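You operate a simulated robot arm through the tools that you are given. There is no shell and no other tool. Be economical: measure what you need, move in short steps, check, and stop when the job is done.

The job below is to be done with a simulated two-armed robot. You get a single attempt, and the scene is never put back.

Task
Check the torque wrench at the value on the torque card.
Fine: zero the tester first, click the wrench once it is set, then turn the collar back to 2.

It is judged by the outcome, as a careful person would: the job done as asked, and still so three seconds after it is handed in. It fails if anything else is knocked over, pushed out of place, dropped, spilled or broken.

Robot
Two 7-joint arms with fingered hands on one trunk, on a base that drives. Base frame: it is fixed to the floor where the robot stands at the start and does not move with it; the origin is under the middle of the robot, x ahead of it, y to its left, z up; the surface under the hand at the start is at about z = 0.88. Lengths are in m, angles in degrees, forces in N, time in s.
The left shoulder is at the start at [0.06, 0.177, 0.975], the right one opposite. Places, roughly: tester zero button [0.7, 0.1, 1.1]; torque tester [0.6, 0.1, 1]; torque wrench [0.8, -0.1, 1]; wrench collar [0.9, -0.1, 1]. Payload 4 kg a hand.
Tool frame (each hand has its own): the origin (TCP) lies between the finger pads and is the grasp point; the fingertips stand 0.037 m ahead of it; z points along the fingers, y is the line along which they close. The gripper opens to 0.124 m. The gripper's body begins 0.043 m behind the TCP. The gripper is a hand of 3 fingers: y runs from the thumb to the fingers, the wrist lies at [-0.015, -0.108, -0.202] in the tool frame, and closing takes about 1.5 s.
Orientation is that of the tool frame in the base frame, as [roll, pitch, yaw] about the fixed x, y, z axes, in that order (R = Rz(yaw) Ry(pitch) Rx(roll)). With the fingers straight down and the wrist toward the robot, the tool's x, y and z point along [0, 1, 0], [1, 0, 0] and [0, 0, -1] of the base frame.

Tools
- The arms move only by the tool servo_tool. It takes "left_series", "right_series" or both (then of equal length, played together; a hand with none holds still); each is a list of rows, each a list of 7 numbers: the gripper command, from -1 (shut) to 1 (fully open), values between in proportion, then the shift along the tool's x, y, z in units of 25 mm (1.0 is 25 mm), then the turn, a rotation vector about the tool's x, y, z in units of 6 degrees (1.0 is 6 degrees). In form: [[fingers, dx, dy, dz, wx, wy, wz], ...]. A call has 1 to 10 rows; each row shifts and turns the commanded pose from where the row before left it, along the tool's axes as they then stand. A call with a number of a shift or a turn outside -1 to 1 is refused whole. Each row takes 0.2 s and may step no farther than 0.05 m and 8.6 degrees from the row before; otherwise, or with a gripper value out of range, the whole call is refused. A pose out of reach is approached as far as the arm can. The call stops where the force on the tool passes 40 N (or 10 N more than at its start, if that is more) or the arm is blocked; 0.2 s more then pass. The fingers move at their own pace (about 0.072 m/s each) and stop on an object; they squeeze with about 24 N. The grip force told is the motor's: it shows also when the fingers shut on nothing. Time passes only in rows, and 0.2 s behind the last, so rows that do not move let the fingers close. The reply holds the time, the measured pose of the TCP, the force on the tool along the base axes, the opening and the grip force, in the units named above and with some noise, with the torque about the TCP (base axes, N m) and any sound that the robot's microphone picked up.
- Cameras (640 x 400 px; columns grow to the right, rows downward): "scene" is now at [0.0378, -0.0063, 1.6388]; the picture's right is [-0.04, -1.00, 0.00], its down [-0.64, 0.03, -0.77] and it looks along [0.77, -0.03, -0.64] (base axes); focal length 263 px, centre (320, 200). "left" rides on the left gripper at [-0.064, -0.076, -0.136] in its tool frame; the picture's right is [-0.84, -0.26, 0.48], its down [0.48, -0.76, 0.43] and it looks along [0.26, 0.60, 0.76] (tool axes); focal length 256 px, centre (320, 200). "right" rides on the right gripper at [0.064, -0.076, -0.137] in its tool frame; the picture's right is [-0.84, 0.26, -0.48], its down [-0.48, -0.76, 0.43] and it looks along [-0.26, 0.60, 0.76] (tool axes); focal length 256 px, centre (320, 200). There is no depth. A picture from a camera that has moved, and an enlarged one, comes with that camera's place and axes in the base frame and with its lens. The place of the scene camera against the robot may be out by one fixed shift of up to 0.025 m in any direction.
- snapshot(camera): a new picture of that camera. It takes no simulated time.
- slide_trunk(by): slides the trunk up (or, below 0, down) by that many m; the arms and the scene camera ride with it, the base frame stays. It gives what a move gives, with no picture.
- steer(legs): drives the robot by 1 to 6 legs, each [ahead, left, turn to the left] in m, m and degrees, along the robot's own axes; the way and the turn of a leg run together, so that a leg with both is an arc; at most 1.5 m and 180 degrees a leg. The arms and the cameras ride along, it lands a little off, and it stops where it bumps. It gives what a move gives.
- set_grasp(shape, hand): the hand has 3 fingers and takes this shape, open, in about a second: jaw (thumb against the fingers, like two jaws); tri (thumb and two fingers); tip (a fingertip pinch); poke (one finger out to press); point (the index stretched); flat (the hand flat); cup (the hand cupped); fist (a fist). The gripper value then closes the fingers along that shape, each until it touches; the sizes above hold for jaw. It gives what a move gives, with no picture.
- aim_head(pan, tilt): turns the head with the scene camera to pan (to the left, within 86 degrees either way) and tilt (down, from -29 to 69), counted from straight ahead of the robot. It gives what a move gives.
- zoom(camera, box): a new picture of the part [left, top, right, bottom] of that camera's present view, enlarged. It takes no simulated time.
- hand_in(): hands the job in; it is judged then, once.

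Work in short steps. Places have to be worked out from the pictures, the camera data and where the tool is seen: move nearer, look again, correct. Check each grasp and each placing, and mend what went wrong. You have 120 turns and 92 pictures in all, those below and enlarged ones among them. Open the grippers and draw the arms clear of the work before you hand the job in, unless the task says otherwise; then end with one line.

The tools are called after "Call:" as a command line: name --argument value ..., lists and objects as JSON in quotes. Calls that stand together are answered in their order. servo_tool: Moves the arms, as the interface text tells. Its arguments: {"type":"object","properties":{"left_series":{"type":"array","items":{"type":"array","items":{"type":"number"}}},"right_series":{"type":"array","items":{"type":"array","items":{"type":"number"}}}},"required":[]} The other tools are called the same way: slide_trunk (by) slides the trunk up or down; set_grasp (shape, hand) gives the hand a shape; steer (legs) drives the base; aim_head (pan, tilt) turns the head that bears the scene camera; snapshot (camera) takes a picture; zoom (camera, box) takes an enlarged picture of a part of a camera's view; hand_in () hands the job in.

At the start:

```text
time: 0.0
left_eef_pos: [0.512, 0.2056, 1.265]
left_orientation: [179.9, -0.1, 89.9]
left_ft_force: [-1.5, -0.1, 0.3]
left_torque: [0.04, 0.06, 0.02]
left_finger_gap: 0.1238
left_finger_force: 0.1
left_shape: jaw
right_eef_pos: [0.574, -0.2975, 1.3385]
right_orientation: [180.0, 0.0, 90.0]
right_ft_force: [-0.3, -0.6, 0.5]
right_torque: [-0.01, -0.02, 0.01]
right_finger_gap: 0.1239
right_finger_force: 0.1
right_shape: jaw
trunk travel left (down, up): [-0.5, 0.09]
robot x, y, heading: [-0.0029, 0.0013, -0.0]
head pan, tilt: [-2.3, 39.7]
```

scene: 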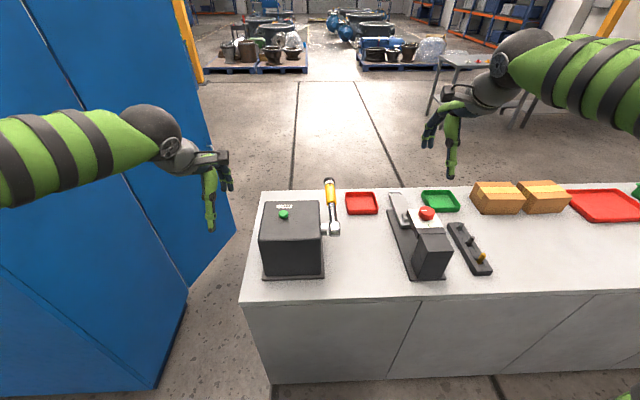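
right: 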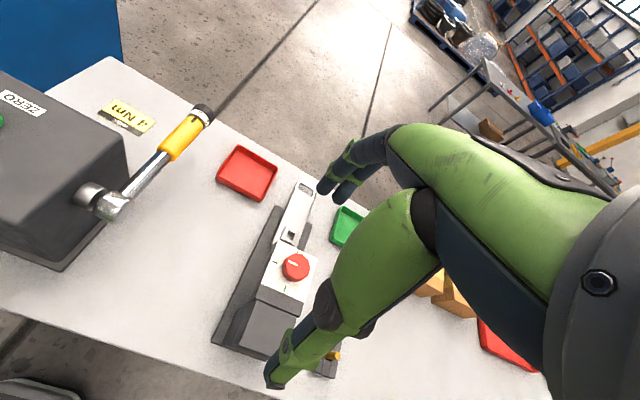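
left: 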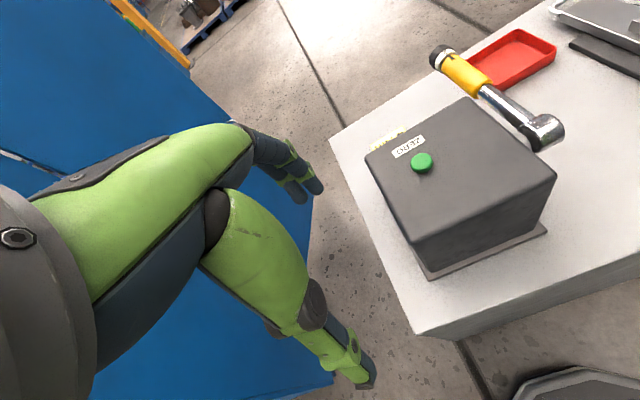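

The card reads "? Nm" near the tester; I zoom on the card and the wrench.

Call:
zoom --camera "right" --box '[80, 80, 240, 180]'

Call:
zoom --camera "scene" --box '[250, 165, 410, 285]'

Call:
zoom --camera "left" --box '[340, 30, 580, 180]'

```text
4.00 times, centred on (160, 130) of right
camera zoom: at [0.4972, -0.2335, 1.4755], right [0.26, -0.84, 0.48], down [-0.76, -0.48, -0.43], along [0.6, -0.26, -0.76], focal length 1024 px, centre (960, 480)
```

zoom: 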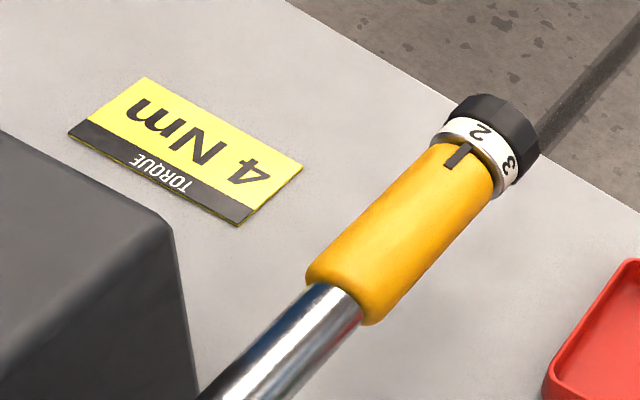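

```text
3.33 times, centred on (330, 225) of scene
camera zoom: at [0.0378, -0.0063, 1.6388], right [-0.04, -1.0, 0.0], down [-0.64, 0.03, -0.77], along [0.77, -0.03, -0.64], focal length 876 px, centre (287, 117)
```

zoom: 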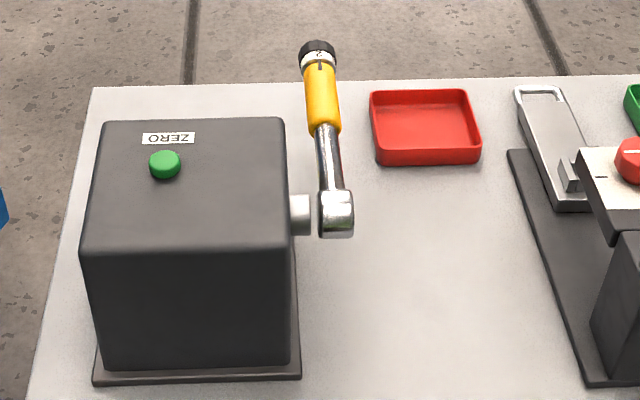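

```text
2.67 times, centred on (460, 105) of left
camera zoom: at [0.4358, 0.1412, 1.3998], right [-0.26, -0.84, -0.48], down [-0.76, 0.48, -0.43], along [0.6, 0.26, -0.76], focal length 683 px, centre (-53, 453)
```

zoom: 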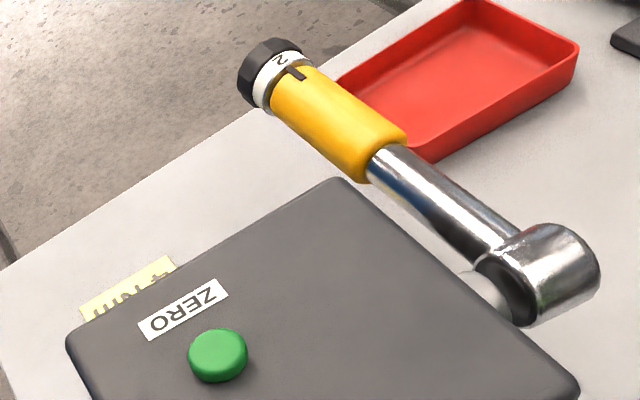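

Card says 4 Nm; collar reads 2; wrench lies along x from the head (~0.655,-0.07,1.0) to the collar (~0.895,-0.073,1.01). Button top about (0.675,0.087,1.053). I shape the left hand to poke and move it above the button.

Call:
set_grasp --hand "left" --shape "poke"

Call:
servo_tool --left_series '[[-1, -0.6, 0.8, 0, 0, 0, 0], [-1, -0.6, 0.8, 0, 0, 0, 0], [-1, -0.6, 0.8, 0, 0, 0, 0], [-1, -0.6, 0.8, 0, 0, 0, 0], [-1, -0.6, 0.8, 0.5, 0, 0, 0], [-1, -0.6, 0.8, 0.5, 0, 0, 0], [-1, -0.6, 0.8, 0.8, 0, 0, 0], [-1, -0.5, 0.8, 0.8, 0, 0, 0], [-1, 0, 0, 0.8, 0, 0, 0], [-1, 0, 0, 0.8, 0, 0, 0]]'

Call:
snapshot --camera "left"

Call:
snapshot --camera "scene"

```text
time: 0.9
left_eef_pos: [0.5135, 0.2044, 1.264]
left_orientation: [-179.9, 0.0, 90.0]
left_ft_force: [0.6, 0.5, 1.1]
left_torque: [-0.01, 0.01, -0.03]
left_finger_gap: 0.0004
left_finger_force: 0.0
left_shape: poke
right_eef_pos: [0.5743, -0.2972, 1.3392]
right_orientation: [-179.9, 0.0, 89.9]
right_ft_force: [0.1, -0.4, -0.2]
right_torque: [-0.03, 0.0, 0.03]
right_finger_gap: 0.1238
right_finger_force: 0.1
right_shape: jaw
trunk travel left (down, up): [-0.5, 0.09]
robot x, y, heading: [-0.0031, -0.0043, 0.1]
head pan, tilt: [-2.3, 39.7]
```

```text
time: 3.1
left_eef_pos: [0.6719, 0.0838, 1.1585]
left_orientation: [-180.0, -0.1, 90.0]
left_ft_force: [0.6, 1.0, -0.6]
left_torque: [0.0, 0.05, 0.03]
left_finger_gap: 0.0
left_finger_force: 0.1
left_shape: poke
right_eef_pos: [0.574, -0.2971, 1.3384]
right_orientation: [-180.0, 0.0, 90.0]
right_ft_force: [1.3, -0.1, 0.3]
right_torque: [-0.02, -0.06, 0.01]
right_finger_gap: 0.1234
right_finger_force: 0.0
right_shape: jaw
trunk travel left (down, up): [-0.5, 0.09]
robot x, y, heading: [-0.0009, 0.0008, -0.0]
head pan, tilt: [-2.3, 39.7]
```

```text
85 pictures are left
camera left: at [0.5953, 0.0216, 1.2936], right [-0.26, -0.84, -0.48], down [-0.76, 0.48, -0.43], along [0.6, 0.26, -0.76], focal length 256 px, centre (320, 200)
```

left: 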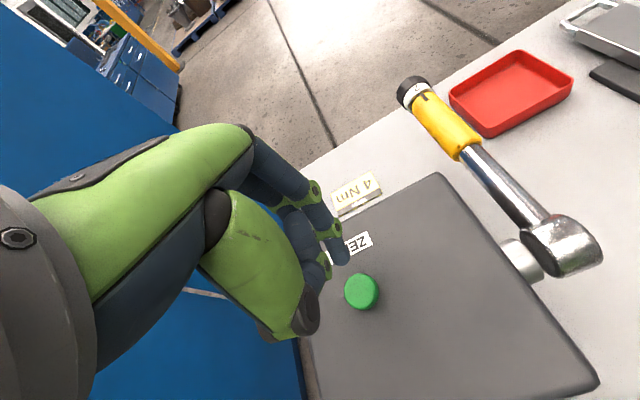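

```text
84 pictures are left
camera scene: at [0.0383, -0.0065, 1.6388], right [-0.04, -1.0, 0.0], down [-0.64, 0.03, -0.77], along [0.77, -0.03, -0.64], focal length 263 px, centre (320, 200)
```

scene: 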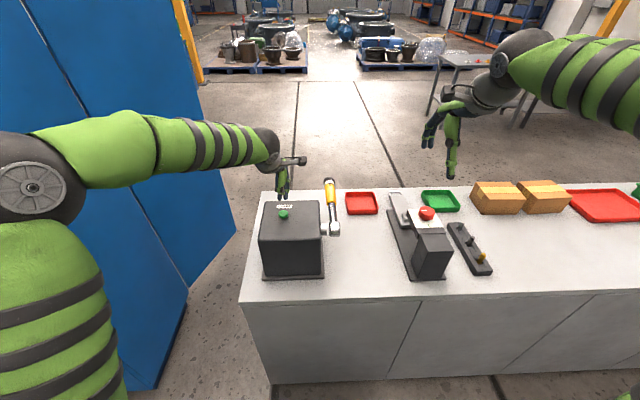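

Fingertip is at TCP+0.037; re-triangulated button ≈ (0.657,0.087,1.075). I shift over it and come down partway.

Call:
servo_tool --left_series '[[-1, 0.1, -0.6, 0, 0, 0, 0], [-1, 0, 0, 0.5, 0, 0, 0], [-1, 0, 0, 0.5, 0, 0, 0]]'

Call:
snapshot --camera "left"

Call:
zoom --camera "scene" --box '[240, 160, 360, 240]'

```text
time: 3.9
left_eef_pos: [0.6569, 0.0889, 1.1339]
left_orientation: [-179.9, -0.1, 90.0]
left_ft_force: [-0.1, 1.5, -0.8]
left_torque: [0.0, 0.01, 0.01]
left_finger_gap: 0.0
left_finger_force: 0.1
left_shape: poke
right_eef_pos: [0.574, -0.2964, 1.3392]
right_orientation: [180.0, 0.1, 90.0]
right_ft_force: [0.3, 0.5, -0.2]
right_torque: [0.0, 0.0, 0.03]
right_finger_gap: 0.1233
right_finger_force: 0.0
right_shape: jaw
trunk travel left (down, up): [-0.5, 0.09]
robot x, y, heading: [-0.0002, 0.0005, 0.2]
head pan, tilt: [-2.3, 39.7]
```

```text
83 pictures are left
camera left: at [0.5805, 0.0269, 1.2702], right [-0.26, -0.84, -0.48], down [-0.76, 0.48, -0.43], along [0.6, 0.25, -0.76], focal length 256 px, centre (320, 200)
```

left: 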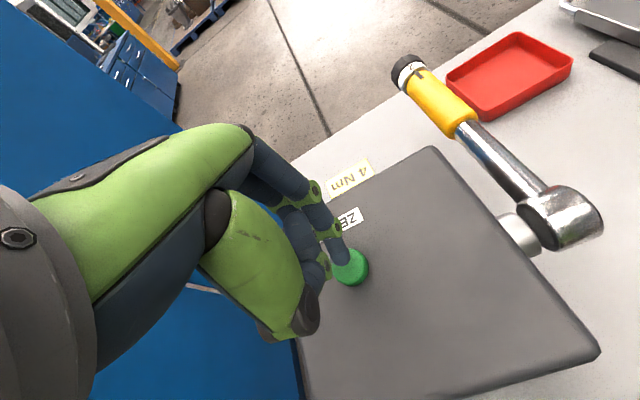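

```text
5.00 times, centred on (300, 200) of scene
camera zoom: at [0.0378, -0.0064, 1.6389], right [-0.04, -1.0, 0.0], down [-0.64, 0.03, -0.77], along [0.77, -0.03, -0.64], focal length 1315 px, centre (420, 200)
```

zoom: 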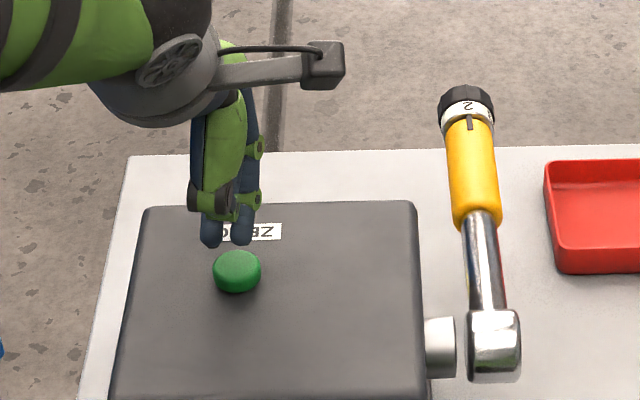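

Tip is about 20 mm above the button and a few mm to the right of its centre; I nudge left and press down slowly.

Call:
servo_tool --left_series '[[-1, 0.2, 0, 0, 0, 0, 0], [-1, 0, 0, 0.3, 0, 0, 0], [-1, 0, 0, 0.3, 0, 0, 0], [-1, 0, 0, 0.2, 0, 0, 0], [-1, 0, 0, 0.15, 0, 0, 0]]'

Call:
snapshot --camera "left"

```text
time: 5.1
left_eef_pos: [0.6568, 0.0957, 1.1108]
left_orientation: [179.9, 0.1, 90.0]
left_ft_force: [0.9, -1.4, 2.6]
left_torque: [-0.03, 0.01, 0.04]
left_finger_gap: 0.0
left_finger_force: 0.0
left_shape: poke
right_eef_pos: [0.5739, -0.2968, 1.34]
right_orientation: [180.0, 0.1, 90.1]
right_ft_force: [0.1, 0.7, 0.5]
right_torque: [-0.01, 0.05, 0.0]
right_finger_gap: 0.1235
right_finger_force: 0.2
right_shape: jaw
trunk travel left (down, up): [-0.5, 0.09]
robot x, y, heading: [-0.0009, 0.0038, 0.1]
head pan, tilt: [-2.3, 39.7]
heard: click
```

```text
81 pictures are left
camera left: at [0.5797, 0.031, 1.2473], right [-0.26, -0.84, -0.48], down [-0.76, 0.48, -0.44], along [0.6, 0.25, -0.76], focal length 256 px, centre (320, 200)
```

left: 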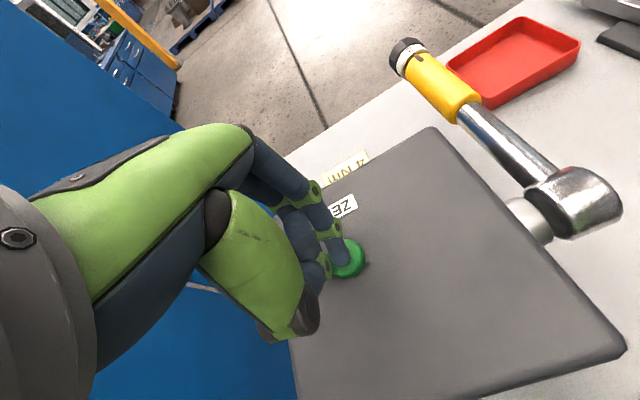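

A click was heard at the button: tester zeroed. I draw the left hand up and away while turning the right hand toward a grip across the wrench axis.

Call:
servo_tool --left_series '[[-1, 0, 0, -1, 0, 0, 0], [-1, 0, 0, -1, 0, 0, 0], [-1, 0, 0, -1, 0, 0, 0], [-1, 0, 0, -1, 0, 0, 0], [-1, 0.8, -1, -1, 0, 0, 0], [-1, 1, -1, -1, 0, 0, 0], [-1, 1, -1, 0, 0, 0, 0], [-1, 1, -1, 0, 0, 0, 0], [-1, 1, -1, 0, 0, 0, 0], [-1, 1, -1, 0, 0, 0, 0]]' --right_series '[[1, 0, 0, 0, 0, 0, -1], [1, 0, 0, 0, 0, 0, -1], [1, 0, 0, 0, 0, 0, -1], [1, 0, 0, 0, 0, 0, -1], [1, 0, 0, 0, 0, 0, -1], [1, 0, 0, 0, 0, 0, -1], [1, 0, 0, 0, 0, 0, -1], [1, 0, 0, 0, 0, 0, -1], [1, 0, 0, 0, 0, 0, -1], [1, 0, 0, 0, 0, 0, -1]]'

Call:
servo_tool --right_series '[[1, 0, 0, 0, 0, 0, -1], [1, 0, 0, 0, 0, 0, -1], [1, 0, 0, 0, 0, 0, -1], [1, 0, 0, 0, 0, 0, -1], [1, 0, 0, 0, 0, 0, -1]]'

Call:
snapshot --camera "scene"

Call:
snapshot --camera "right"

```text
time: 7.3
left_eef_pos: [0.5061, 0.2396, 1.2595]
left_orientation: [-179.9, 0.0, 89.9]
left_ft_force: [0.5, -0.6, -0.5]
left_torque: [-0.03, 0.0, 0.02]
left_finger_gap: 0.0001
left_finger_force: 0.1
left_shape: poke
right_eef_pos: [0.5733, -0.2973, 1.3394]
right_orientation: [180.0, 0.0, 150.1]
right_ft_force: [-0.2, -0.9, -0.8]
right_torque: [-0.03, -0.01, -0.01]
right_finger_gap: 0.1236
right_finger_force: 0.0
right_shape: jaw
trunk travel left (down, up): [-0.5, 0.09]
robot x, y, heading: [0.0002, -0.0008, 0.1]
head pan, tilt: [-2.3, 39.7]
```

```text
time: 8.5
left_eef_pos: [0.5068, 0.2395, 1.2601]
left_orientation: [-180.0, 0.1, 90.0]
left_ft_force: [0.3, 0.6, -0.6]
left_torque: [0.01, -0.02, 0.02]
left_finger_gap: 0.0
left_finger_force: 0.1
left_shape: poke
right_eef_pos: [0.5746, -0.2974, 1.3399]
right_orientation: [180.0, 0.0, -179.9]
right_ft_force: [0.6, -0.9, -0.3]
right_torque: [0.0, 0.01, 0.01]
right_finger_gap: 0.1235
right_finger_force: 0.2
right_shape: jaw
trunk travel left (down, up): [-0.5, 0.09]
robot x, y, heading: [0.0003, 0.0008, 0.2]
head pan, tilt: [-2.3, 39.7]
```

```text
80 pictures are left
camera scene: at [0.0382, -0.0062, 1.6388], right [-0.04, -1.0, 0.0], down [-0.64, 0.03, -0.77], along [0.77, -0.03, -0.64], focal length 263 px, centre (320, 200)
```

scene: 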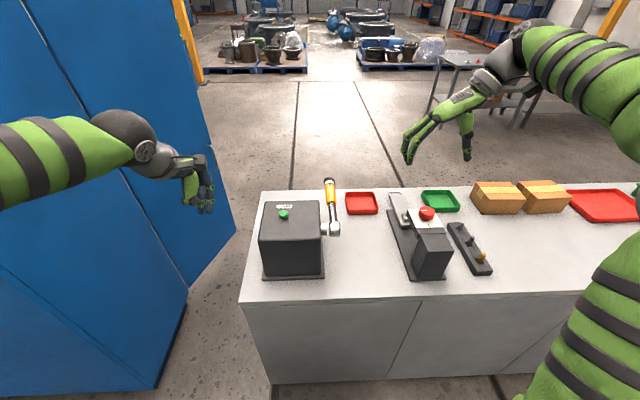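

```text
79 pictures are left
camera right: at [0.5098, -0.374, 1.4755], right [0.84, 0.26, 0.48], down [0.48, -0.76, -0.44], along [0.25, 0.6, -0.76], focal length 256 px, centre (320, 200)
```

right: 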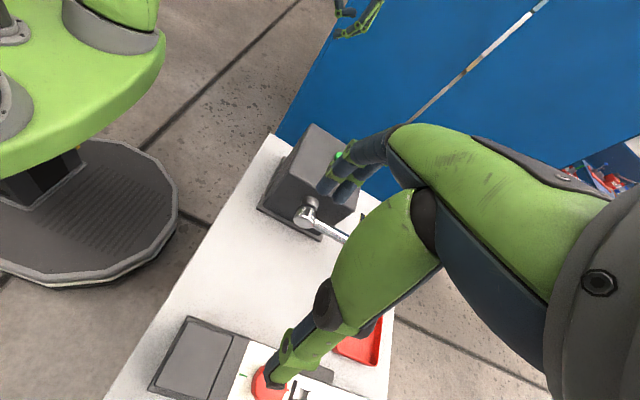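

There's roughly 0.2 m between base and bench; I drive 0.1 m ahead to gain reach to the collar.

Call:
steer --legs '[[0.1, 0, 0]]'

Call:
servo_tool --right_series '[[1, -1, 1, 0, 0, 0, 0], [1, -1, 1, 0, 0, 0, 0], [1, -1, 1, 0, 0, 0, 0], [1, -1, 1, 0, 0, 0, 0], [1, -1, 1, 0, 0, 0, 0], [1, -1, 0, 0, 0, 0, 0], [1, -1, 0, 0, 0, 0, 0]]'

Call:
snapshot --camera "right"

```text
time: 9.6
left_eef_pos: [0.609, 0.2405, 1.258]
left_orientation: [-179.9, 0.0, 90.2]
left_ft_force: [0.2, 0.1, -0.2]
left_torque: [0.0, 0.03, 0.03]
left_finger_gap: 0.0
left_finger_force: 0.0
left_shape: poke
right_eef_pos: [0.675, -0.2964, 1.3385]
right_orientation: [-180.0, -0.1, -179.8]
right_ft_force: [0.4, 0.0, 0.4]
right_torque: [0.03, 0.0, 0.02]
right_finger_gap: 0.1236
right_finger_force: 0.1
right_shape: jaw
trunk travel left (down, up): [-0.5, 0.09]
robot x, y, heading: [0.099, -0.0026, -0.0]
head pan, tilt: [-2.3, 39.7]
```

```text
time: 11.2
left_eef_pos: [0.6053, 0.241, 1.2602]
left_orientation: [180.0, -0.1, 90.0]
left_ft_force: [0.1, 0.5, -0.2]
left_torque: [-0.02, 0.04, -0.01]
left_finger_gap: 0.0
left_finger_force: 0.0
left_shape: poke
right_eef_pos: [0.8082, -0.1667, 1.3285]
right_orientation: [-180.0, -0.1, -179.9]
right_ft_force: [-0.1, -0.1, 0.0]
right_torque: [0.0, 0.0, -0.04]
right_finger_gap: 0.1238
right_finger_force: 0.2
right_shape: jaw
right hand out of reach, approached as far as the arm can: row 6, 7
trunk travel left (down, up): [-0.5, 0.09]
robot x, y, heading: [0.0968, -0.002, 0.0]
head pan, tilt: [-2.3, 39.7]
```

```text
78 pictures are left
camera right: at [0.7436, -0.2432, 1.4653], right [0.84, 0.26, 0.48], down [0.48, -0.76, -0.43], along [0.25, 0.6, -0.76], focal length 256 px, centre (320, 200)
```

right: 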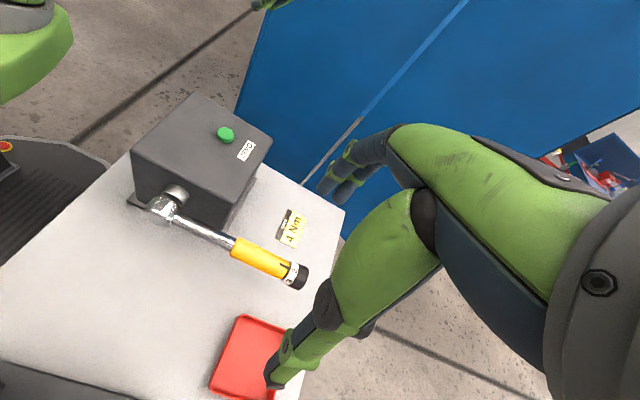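

Height limits the reach; lower it will be fine. I zoom on the collar first.

Call:
zoom --camera "right" --box '[220, 220, 340, 300]'

```text
5.00 times, centred on (280, 260) of right
camera zoom: at [0.7436, -0.2432, 1.4653], right [0.84, 0.26, 0.48], down [0.48, -0.76, -0.43], along [0.25, 0.6, -0.76], focal length 1280 px, centre (520, -100)
```

zoom: 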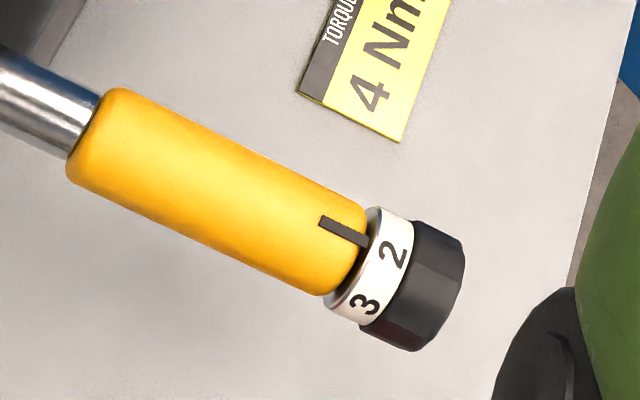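

Number spacing looks ~50-60° per unit, with 4 lying round the -y side, so the collar top must turn toward +y. I lower the hand beside the wrench, then move forward to x≈0.91.

Call:
servo_tool --right_series '[[1, 0, 0, 1, 0, 0, 0], [1, 0, 0, 1, 0, 0, 0], [1, 0, 0, 1, 0, 0, 0], [1, 0, 0, 1, 0, 0, 0], [1, 0, 0, 0, 0, 0, 0]]'

Call:
set_grasp --hand "right" --shape "tip"

Call:
snapshot --camera "right"

Call:
snapshot --camera "scene"

```text
time: 12.4
left_eef_pos: [0.6064, 0.2408, 1.2606]
left_orientation: [-180.0, 0.0, 90.1]
left_ft_force: [-0.2, -0.4, 0.4]
left_torque: [0.01, 0.01, -0.02]
left_finger_gap: 0.0
left_finger_force: 0.1
left_shape: poke
right_eef_pos: [0.8091, -0.1689, 1.2303]
right_orientation: [-179.9, 0.0, -180.0]
right_ft_force: [0.6, 0.3, -0.3]
right_torque: [0.0, 0.01, 0.04]
right_finger_gap: 0.1239
right_finger_force: 0.0
right_shape: jaw
trunk travel left (down, up): [-0.5, 0.09]
robot x, y, heading: [0.0967, -0.0015, 0.3]
head pan, tilt: [-2.3, 39.7]
```

```text
time: 13.3
left_eef_pos: [0.6051, 0.242, 1.2603]
left_orientation: [180.0, 0.0, 90.1]
left_ft_force: [-0.6, -0.2, 0.4]
left_torque: [0.01, 0.01, 0.0]
left_finger_gap: 0.0
left_finger_force: 0.1
left_shape: poke
right_eef_pos: [0.8093, -0.1692, 1.229]
right_orientation: [-180.0, 0.0, -179.8]
right_ft_force: [-0.4, -0.1, 0.2]
right_torque: [0.0, -0.02, 0.01]
right_finger_gap: 0.1237
right_finger_force: 0.1
right_shape: tip
trunk travel left (down, up): [-0.5, 0.09]
robot x, y, heading: [0.1001, 0.0004, 0.2]
head pan, tilt: [-2.3, 39.7]
```

```text
76 pictures are left
camera right: at [0.7448, -0.2453, 1.3659], right [0.84, 0.26, 0.48], down [0.48, -0.76, -0.44], along [0.25, 0.6, -0.76], focal length 256 px, centre (320, 200)
```

right: 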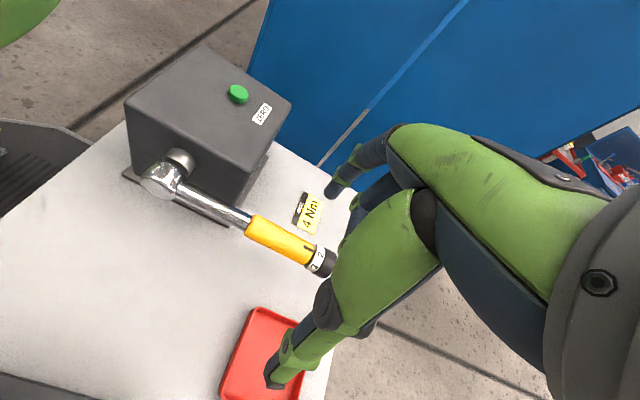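

```text
75 pictures are left
camera scene: at [0.1369, -0.006, 1.6388], right [-0.04, -1.0, 0.0], down [-0.64, 0.02, -0.77], along [0.77, -0.03, -0.64], focal length 263 px, centre (320, 200)
```

scene: 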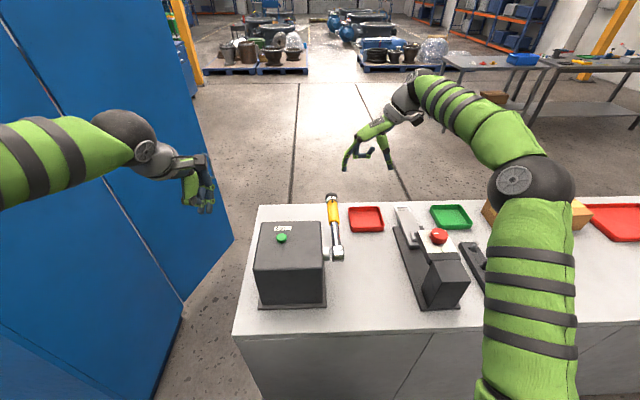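

Tip shape pinches with index and thumb at the TCP. I zoom to refine the collar's position.

Call:
zoom --camera "right" --box '[240, 200, 360, 275]'

Call:
snapshot --camera "left"

Call:
zoom --camera "scene" --box '[290, 180, 386, 240]'

```text
5.33 times, centred on (300, 238) of right
camera zoom: at [0.7448, -0.2453, 1.3659], right [0.84, 0.26, 0.48], down [0.48, -0.76, -0.44], along [0.25, 0.6, -0.76], focal length 1365 px, centre (427, 0)
```

zoom: 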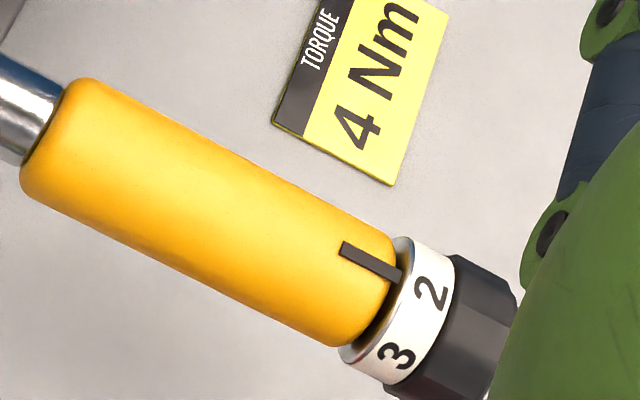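

```text
73 pictures are left
camera left: at [0.5293, 0.1774, 1.3952], right [-0.26, -0.84, -0.48], down [-0.76, 0.48, -0.43], along [0.6, 0.26, -0.76], focal length 256 px, centre (320, 200)
```

left: 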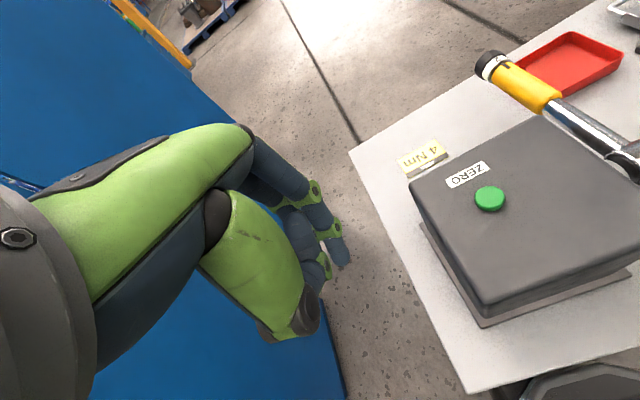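

```text
6.67 times, centred on (338, 210) of scene
camera zoom: at [0.1369, -0.006, 1.6388], right [-0.04, -1.0, 0.0], down [-0.64, 0.02, -0.77], along [0.77, -0.03, -0.64], focal length 1753 px, centre (200, 133)
```

zoom: 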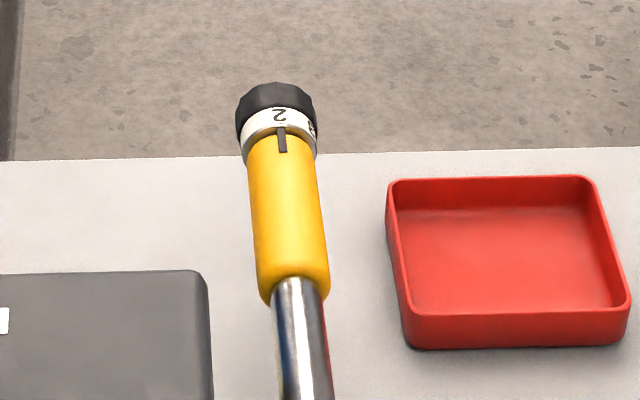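

Collar cap centre judged at ≈(0.91,-0.073,1.008). I move above it and pre-tilt the hand by -24° about the wrench axis.

Call:
servo_tool --right_series '[[1, -0.8, 0.77, 0.4, 0, 0, 0], [1, -0.8, 0.77, 0.8, 0, 0, 0], [1, -0.8, 0.77, 0.9, 0, 0, 0], [1, -0.8, 0.77, 0.9, 0, 0, 0], [1, -0.84, 0.77, 0.9, 0, 0, 0], [1, 0, 0, 0, -1, 0, 0], [1, 0, 0, 0, -1, 0, 0], [1, 0, 0, 0, -1, 0, 0], [1, 0, 0, 0, -1, 0, 0]]'

Call:
snapshot --camera "right"

Call:
snapshot --camera "scene"

```text
time: 15.3
left_eef_pos: [0.6058, 0.2393, 1.2598]
left_orientation: [-180.0, 0.0, 90.1]
left_ft_force: [0.0, -0.7, 0.5]
left_torque: [-0.02, 0.03, 0.05]
left_finger_gap: 0.0003
left_finger_force: 0.0
left_shape: poke
right_eef_pos: [0.8899, -0.0734, 1.1255]
right_orientation: [155.9, 0.0, 180.0]
right_ft_force: [-1.0, -0.6, -0.6]
right_torque: [-0.02, 0.01, 0.01]
right_finger_gap: 0.1235
right_finger_force: 0.1
right_shape: tip
right hand out of reach, approached as far as the arm can: row 4, 5
trunk travel left (down, up): [-0.5, 0.09]
robot x, y, heading: [0.1034, 0.0013, 0.1]
head pan, tilt: [-2.3, 39.7]
```

```text
71 pictures are left
camera right: at [0.8264, -0.1991, 1.2189], right [0.84, 0.04, 0.55], down [0.48, -0.52, -0.71], along [0.25, 0.86, -0.45], focal length 256 px, centre (320, 200)
```

right: 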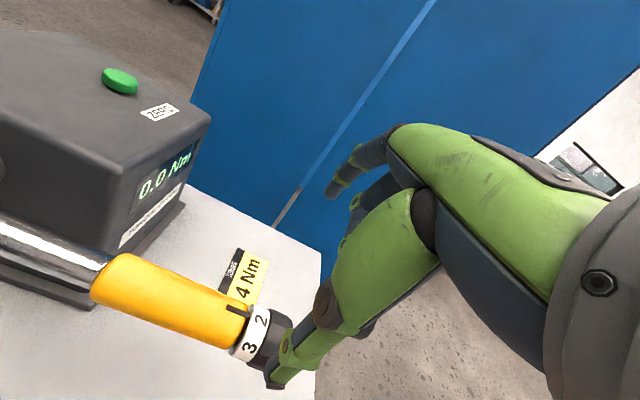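

```text
70 pictures are left
camera scene: at [0.1371, -0.0064, 1.6389], right [-0.04, -1.0, 0.0], down [-0.64, 0.02, -0.77], along [0.77, -0.03, -0.64], focal length 263 px, centre (320, 200)
```

scene: 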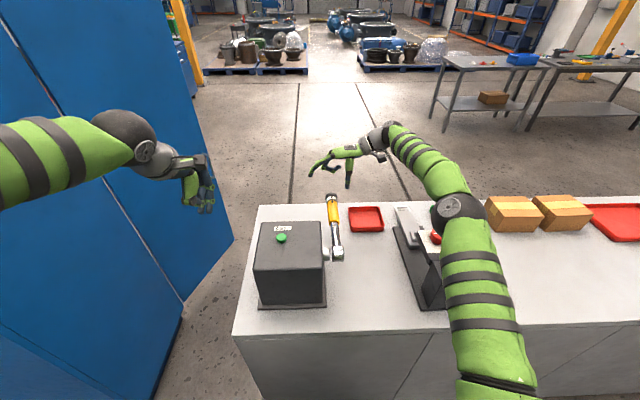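

The tester's display reads 0.0 Nm on its far face. I zoom on it and the ring.

Call:
zoom --camera "right" --box '[100, 120, 228, 200]'

Call:
zoom --camera "right" --box '[200, 280, 328, 400]'

Call:
zoom --camera "scene" --box '[300, 120, 492, 320]'

```text
5.00 times, centred on (164, 160) of right
camera zoom: at [0.8264, -0.1991, 1.2189], right [0.84, 0.04, 0.55], down [0.48, -0.52, -0.71], along [0.25, 0.86, -0.45], focal length 1280 px, centre (1100, 400)
```

zoom: 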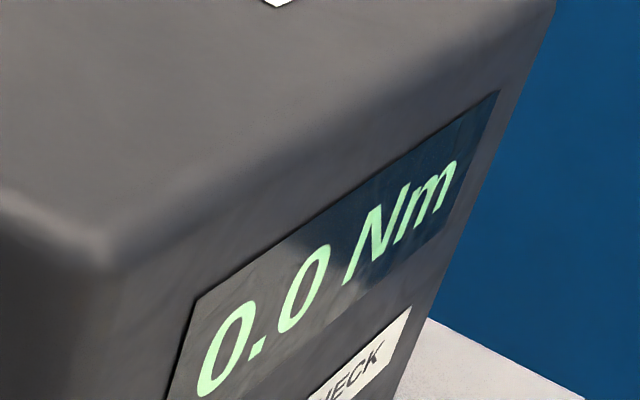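

```text
3.33 times, centred on (264, 340) of right
camera zoom: at [0.8264, -0.1991, 1.2189], right [0.84, 0.04, 0.55], down [0.48, -0.52, -0.71], along [0.25, 0.86, -0.45], focal length 853 px, centre (507, -267)
```

zoom: 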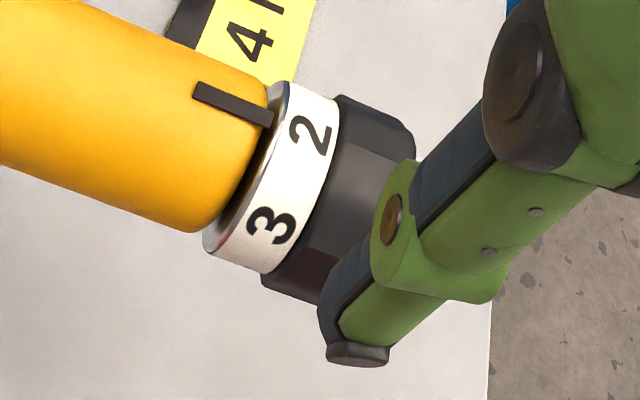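

```text
2.00 times, centred on (396, 220) of scene
camera zoom: at [0.1371, -0.0064, 1.6389], right [-0.04, -1.0, 0.0], down [-0.64, 0.02, -0.77], along [0.77, -0.03, -0.64], focal length 526 px, centre (168, 160)
```

zoom: 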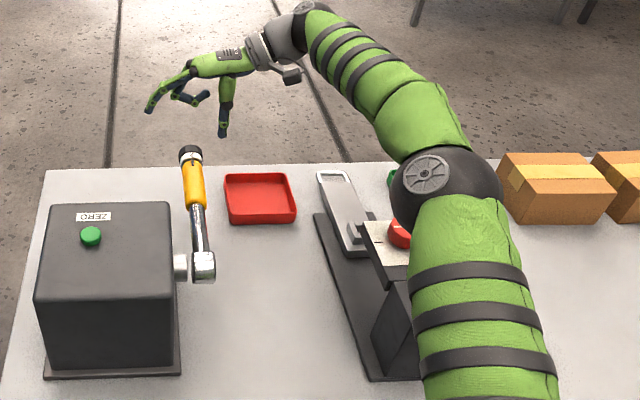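

Reach is at its limit at this height, and there is still room before the bench; I drive 0.05 m further with the hand clear above the wrench.

Call:
steer --legs '[[0.05, 0, 0]]'

Call:
snapshot --camera "right"

```text
time: 16.3
left_eef_pos: [0.6561, 0.2423, 1.2597]
left_orientation: [-180.0, 0.0, 90.2]
left_ft_force: [-0.1, 0.0, -0.4]
left_torque: [-0.01, 0.05, 0.02]
left_finger_gap: 0.0
left_finger_force: 0.0
left_shape: poke
right_eef_pos: [0.942, -0.0704, 1.124]
right_orientation: [156.0, -0.1, -179.7]
right_ft_force: [-0.1, -0.2, 0.9]
right_torque: [-0.01, 0.04, 0.01]
right_finger_gap: 0.1238
right_finger_force: 0.0
right_shape: tip
trunk travel left (down, up): [-0.5, 0.09]
robot x, y, heading: [0.1509, -0.0001, 0.3]
head pan, tilt: [-2.3, 39.7]
```

```text
66 pictures are left
camera right: at [0.8777, -0.1971, 1.2177], right [0.84, 0.04, 0.54], down [0.48, -0.52, -0.71], along [0.25, 0.86, -0.45], focal length 256 px, centre (320, 200)
```

right: 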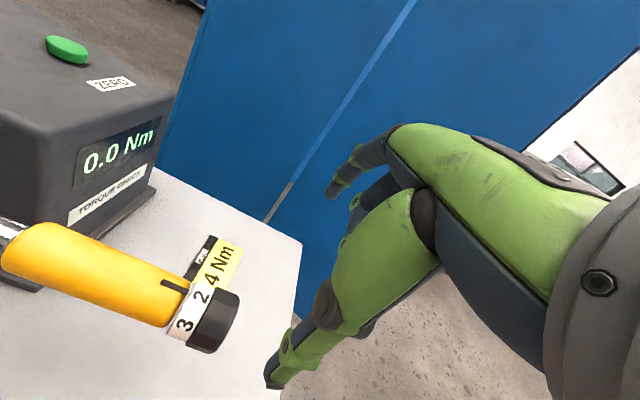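

Triangulation puts the cap axis at ≈(0.904,-0.073,1.006). I move along the tilted approach to straddle the cap, checking force.

Call:
servo_tool --right_series '[[1, 0.74, -1, 0, 0, 0, 0], [1, 0.74, -1, 0, 0, 0, 0], [1, 0, 0, 0.9, 0, 0, 0], [1, 0, 0, 0.9, 0, 0, 0], [1, 0, 0, 0.9, 0, 0, 0], [1, 0, 0, 0.8, 0, 0, 0], [1, 0, 0, 0, 0, 0, 0]]'

Call:
snapshot --camera "right"

Call:
snapshot --camera "scene"

```text
time: 17.9
left_eef_pos: [0.6552, 0.2423, 1.26]
left_orientation: [-179.9, 0.0, 90.2]
left_ft_force: [0.7, 0.2, -0.2]
left_torque: [-0.03, -0.02, 0.0]
left_finger_gap: 0.0
left_finger_force: 0.0
left_shape: poke
right_eef_pos: [0.9042, -0.0823, 1.0236]
right_orientation: [156.0, 0.0, -179.8]
right_ft_force: [0.3, -1.2, 2.6]
right_torque: [0.04, -0.02, -0.01]
right_finger_gap: 0.1238
right_finger_force: 0.0
right_shape: tip
trunk travel left (down, up): [-0.5, 0.09]
robot x, y, heading: [0.148, 0.001, 0.3]
head pan, tilt: [-2.3, 39.7]
```

```text
65 pictures are left
camera right: at [0.8407, -0.2071, 1.1172], right [0.84, 0.04, 0.55], down [0.49, -0.52, -0.71], along [0.25, 0.86, -0.45], focal length 256 px, centre (320, 200)
```

right: 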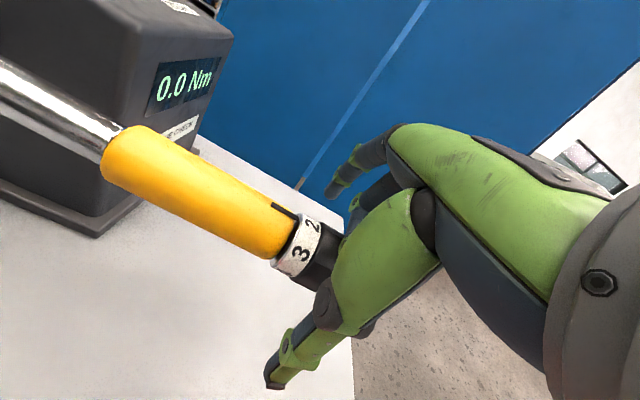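

```text
64 pictures are left
camera scene: at [0.1862, -0.0059, 1.6389], right [-0.04, -1.0, 0.0], down [-0.64, 0.02, -0.77], along [0.77, -0.03, -0.64], focal length 263 px, centre (320, 200)
```

scene: 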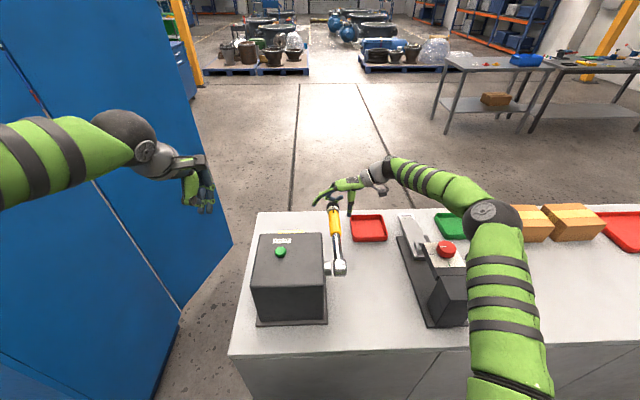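

Pose is as commanded (some approach remaining). I continue in small steps watching force.

Call:
servo_tool --right_series '[[1, 0, 0, 0.35, 0, 0, 0], [1, 0, 0, 0, 0, 0, 0]]'

Call:
zoom --camera "right" --box '[220, 120, 412, 400]'

Call:
zoom --camera "scene" --box '[290, 140, 418, 240]'

```text
time: 18.5
left_eef_pos: [0.6558, 0.2422, 1.2607]
left_orientation: [-180.0, 0.0, 90.3]
left_ft_force: [0.5, 0.4, 0.7]
left_torque: [0.0, 0.0, 0.02]
left_finger_gap: 0.0001
left_finger_force: 0.0
left_shape: poke
right_eef_pos: [0.9054, -0.0793, 1.0161]
right_orientation: [156.1, -0.1, -179.7]
right_ft_force: [2.7, -3.6, 5.6]
right_torque: [0.05, -0.01, -0.02]
right_finger_gap: 0.1237
right_finger_force: 0.1
right_shape: tip
trunk travel left (down, up): [-0.5, 0.09]
robot x, y, heading: [0.1465, 0.0005, 0.4]
head pan, tilt: [-2.3, 39.7]
```

```text
1.43 times, centred on (316, 260) of right
camera zoom: at [0.84, -0.2045, 1.109], right [0.84, 0.04, 0.55], down [0.49, -0.52, -0.71], along [0.25, 0.86, -0.45], focal length 366 px, centre (326, 114)
```

zoom: 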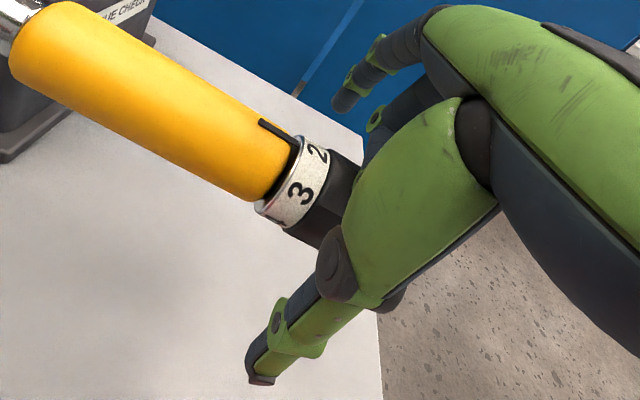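

```text
4.00 times, centred on (354, 190) of scene
camera zoom: at [0.1861, -0.0061, 1.6389], right [-0.04, -1.0, 0.0], down [-0.64, 0.02, -0.77], along [0.77, -0.03, -0.64], focal length 1052 px, centre (184, 240)
```

zoom: 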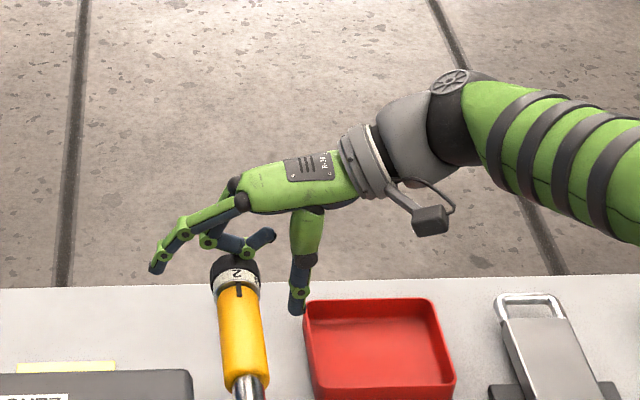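

The curled middle finger is resting on the collar top. I back off and switch to jaw shape (straight fingers).

Call:
servo_tool --right_series '[[1, 0, 0, -0.8, 0, 0, 0], [1, 0, 0, -0.8, 0, 0, 0], [1, 0, 0, -0.8, 0, 0, 0], [1, -0.15, 0, 0, 0, 0, 0]]'

Call:
set_grasp --hand "right" --shape "jaw"

Call:
snapshot --camera "right"

Call:
zoom --camera "scene" --box '[290, 140, 418, 240]'

```text
time: 19.5
left_eef_pos: [0.6558, 0.2425, 1.2608]
left_orientation: [-180.0, 0.0, 90.2]
left_ft_force: [-0.7, 0.0, 0.2]
left_torque: [0.0, -0.01, -0.02]
left_finger_gap: 0.0
left_finger_force: 0.2
left_shape: poke
right_eef_pos: [0.9061, -0.102, 1.0695]
right_orientation: [156.0, -0.1, -179.8]
right_ft_force: [-0.4, 0.5, 0.1]
right_torque: [0.01, 0.0, 0.02]
right_finger_gap: 0.1238
right_finger_force: 0.1
right_shape: tip
trunk travel left (down, up): [-0.5, 0.09]
robot x, y, heading: [0.1456, -0.0021, 0.3]
head pan, tilt: [-2.3, 39.7]
```

```text
time: 20.4
left_eef_pos: [0.6551, 0.2422, 1.2595]
left_orientation: [-180.0, 0.0, 90.1]
left_ft_force: [0.1, -0.7, 0.0]
left_torque: [-0.01, 0.0, 0.01]
left_finger_gap: 0.0
left_finger_force: 0.1
left_shape: poke
right_eef_pos: [0.9054, -0.1011, 1.0705]
right_orientation: [155.9, 0.0, -179.8]
right_ft_force: [-0.2, 0.3, 0.1]
right_torque: [0.0, 0.0, 0.02]
right_finger_gap: 0.1236
right_finger_force: 0.0
right_shape: jaw
trunk travel left (down, up): [-0.5, 0.09]
robot x, y, heading: [0.1471, 0.001, 0.1]
head pan, tilt: [-2.3, 39.7]
```

```text
61 pictures are left
camera right: at [0.8421, -0.2273, 1.1636], right [0.84, 0.04, 0.54], down [0.49, -0.52, -0.71], along [0.25, 0.86, -0.45], focal length 256 px, centre (320, 200)
```

right: 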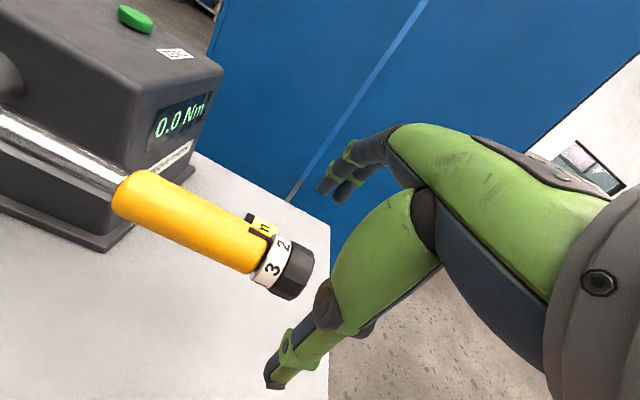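

```text
4.00 times, centred on (354, 190) of scene
camera zoom: at [0.1863, -0.0058, 1.6388], right [-0.04, -1.0, 0.0], down [-0.64, 0.02, -0.77], along [0.77, -0.03, -0.64], focal length 1052 px, centre (184, 240)
```

zoom: 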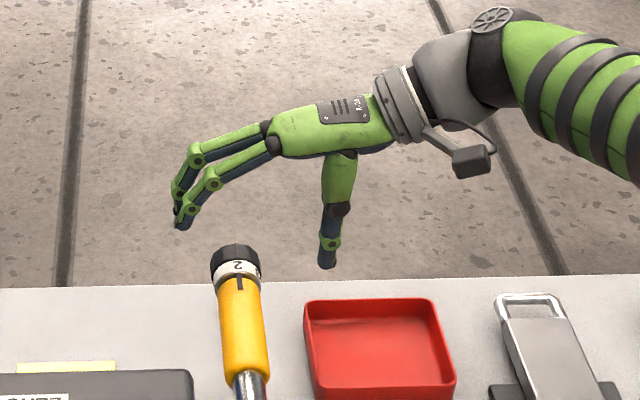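

Wrench is undisturbed and shows 0.0 Nm. I descend 70 mm along the tool axis around the cap.

Call:
servo_tool --right_series '[[1, -0.1, 0, 0.8, 0, 0, 0], [1, 0, 0, 0.8, 0, 0, 0], [1, 0, 0, 0.7, 0, 0, 0], [1, 0, 0, 0.5, 0, 0, 0], [1, 0, 0, 0, 0, 0, 0]]'

Call:
zoom --camera "right" --box '[220, 120, 412, 400]'

Call:
zoom --camera "scene" --box '[290, 140, 418, 240]'

```text
time: 21.6
left_eef_pos: [0.6552, 0.2419, 1.2584]
left_orientation: [-180.0, 0.0, 90.3]
left_ft_force: [0.6, -0.4, 0.0]
left_torque: [0.0, 0.02, 0.02]
left_finger_gap: 0.0
left_finger_force: 0.0
left_shape: poke
right_eef_pos: [0.9096, -0.0742, 1.0085]
right_orientation: [156.0, -0.1, -179.8]
right_ft_force: [0.2, -0.7, -0.5]
right_torque: [-0.01, -0.01, -0.02]
right_finger_gap: 0.1236
right_finger_force: 0.1
right_shape: jaw
trunk travel left (down, up): [-0.5, 0.09]
robot x, y, heading: [0.1467, 0.0023, 0.4]
head pan, tilt: [-2.3, 39.7]
```

```text
1.43 times, centred on (316, 260) of right
camera zoom: at [0.8467, -0.1996, 1.102], right [0.84, 0.04, 0.54], down [0.48, -0.52, -0.71], along [0.25, 0.86, -0.45], focal length 366 px, centre (326, 114)
```

zoom: 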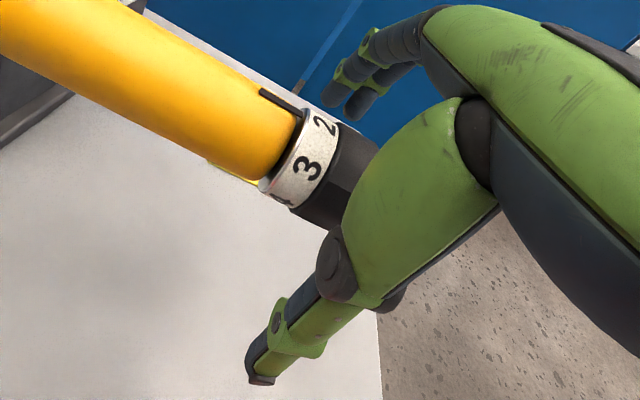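

```text
4.00 times, centred on (354, 190) of scene
camera zoom: at [0.1863, -0.0058, 1.6388], right [-0.04, -1.0, 0.0], down [-0.64, 0.02, -0.77], along [0.77, -0.03, -0.64], focal length 1052 px, centre (184, 240)
```

zoom: 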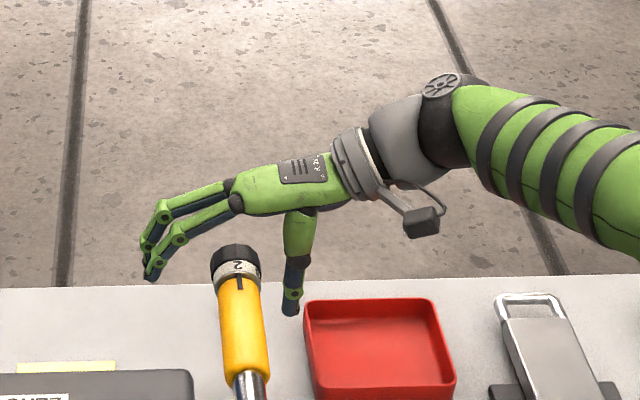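

The fingers straddle the cap without contact; I close the grip.

Call:
servo_tool --right_series '[[0, 0, 0, 0, 0, 0, 0], [-0.2, 0, 0, 0, 0, 0, 0], [-0.4, 0, 0, 0, 0, 0, 0], [-0.7, 0, 0, 0, 0, 0, 0], [-1, 0, 0, 0, 0, 0, 0], [-1, 0, 0, 0, 0, 0, 0], [-1, 0, 0, 0, 0, 0, 0]]'

Call:
snapshot --camera "right"

Call:
zoom --camera "scene" --box '[290, 140, 418, 240]'

```text
time: 23.2
left_eef_pos: [0.6553, 0.2423, 1.2588]
left_orientation: [180.0, -0.1, 90.2]
left_ft_force: [-0.4, -0.8, 0.5]
left_torque: [0.01, -0.01, 0.02]
left_finger_gap: 0.0
left_finger_force: 0.0
left_shape: poke
right_eef_pos: [0.9108, -0.0739, 1.0092]
right_orientation: [156.0, -0.1, -179.7]
right_ft_force: [-1.0, -1.1, -0.7]
right_torque: [0.03, -0.02, -0.02]
right_finger_gap: 0.0453
right_finger_force: 23.8
right_shape: jaw
trunk travel left (down, up): [-0.5, 0.09]
robot x, y, heading: [0.1482, 0.0002, 0.2]
head pan, tilt: [-2.3, 39.7]
```

```text
57 pictures are left
camera right: at [0.8467, -0.1993, 1.1021], right [0.84, 0.04, 0.54], down [0.48, -0.51, -0.71], along [0.25, 0.86, -0.45], focal length 256 px, centre (320, 200)
```

right: 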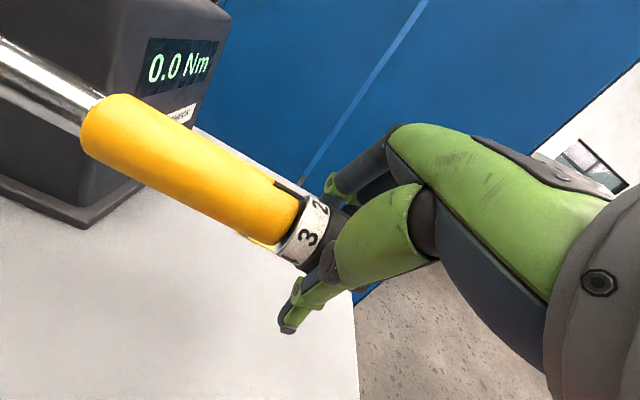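

```text
4.00 times, centred on (354, 190) of scene
camera zoom: at [0.1863, -0.0058, 1.6388], right [-0.04, -1.0, 0.0], down [-0.64, 0.02, -0.77], along [0.77, -0.03, -0.64], focal length 1052 px, centre (184, 240)
```

zoom: 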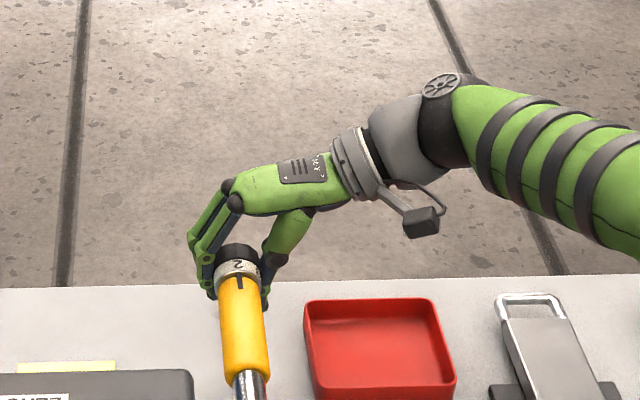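

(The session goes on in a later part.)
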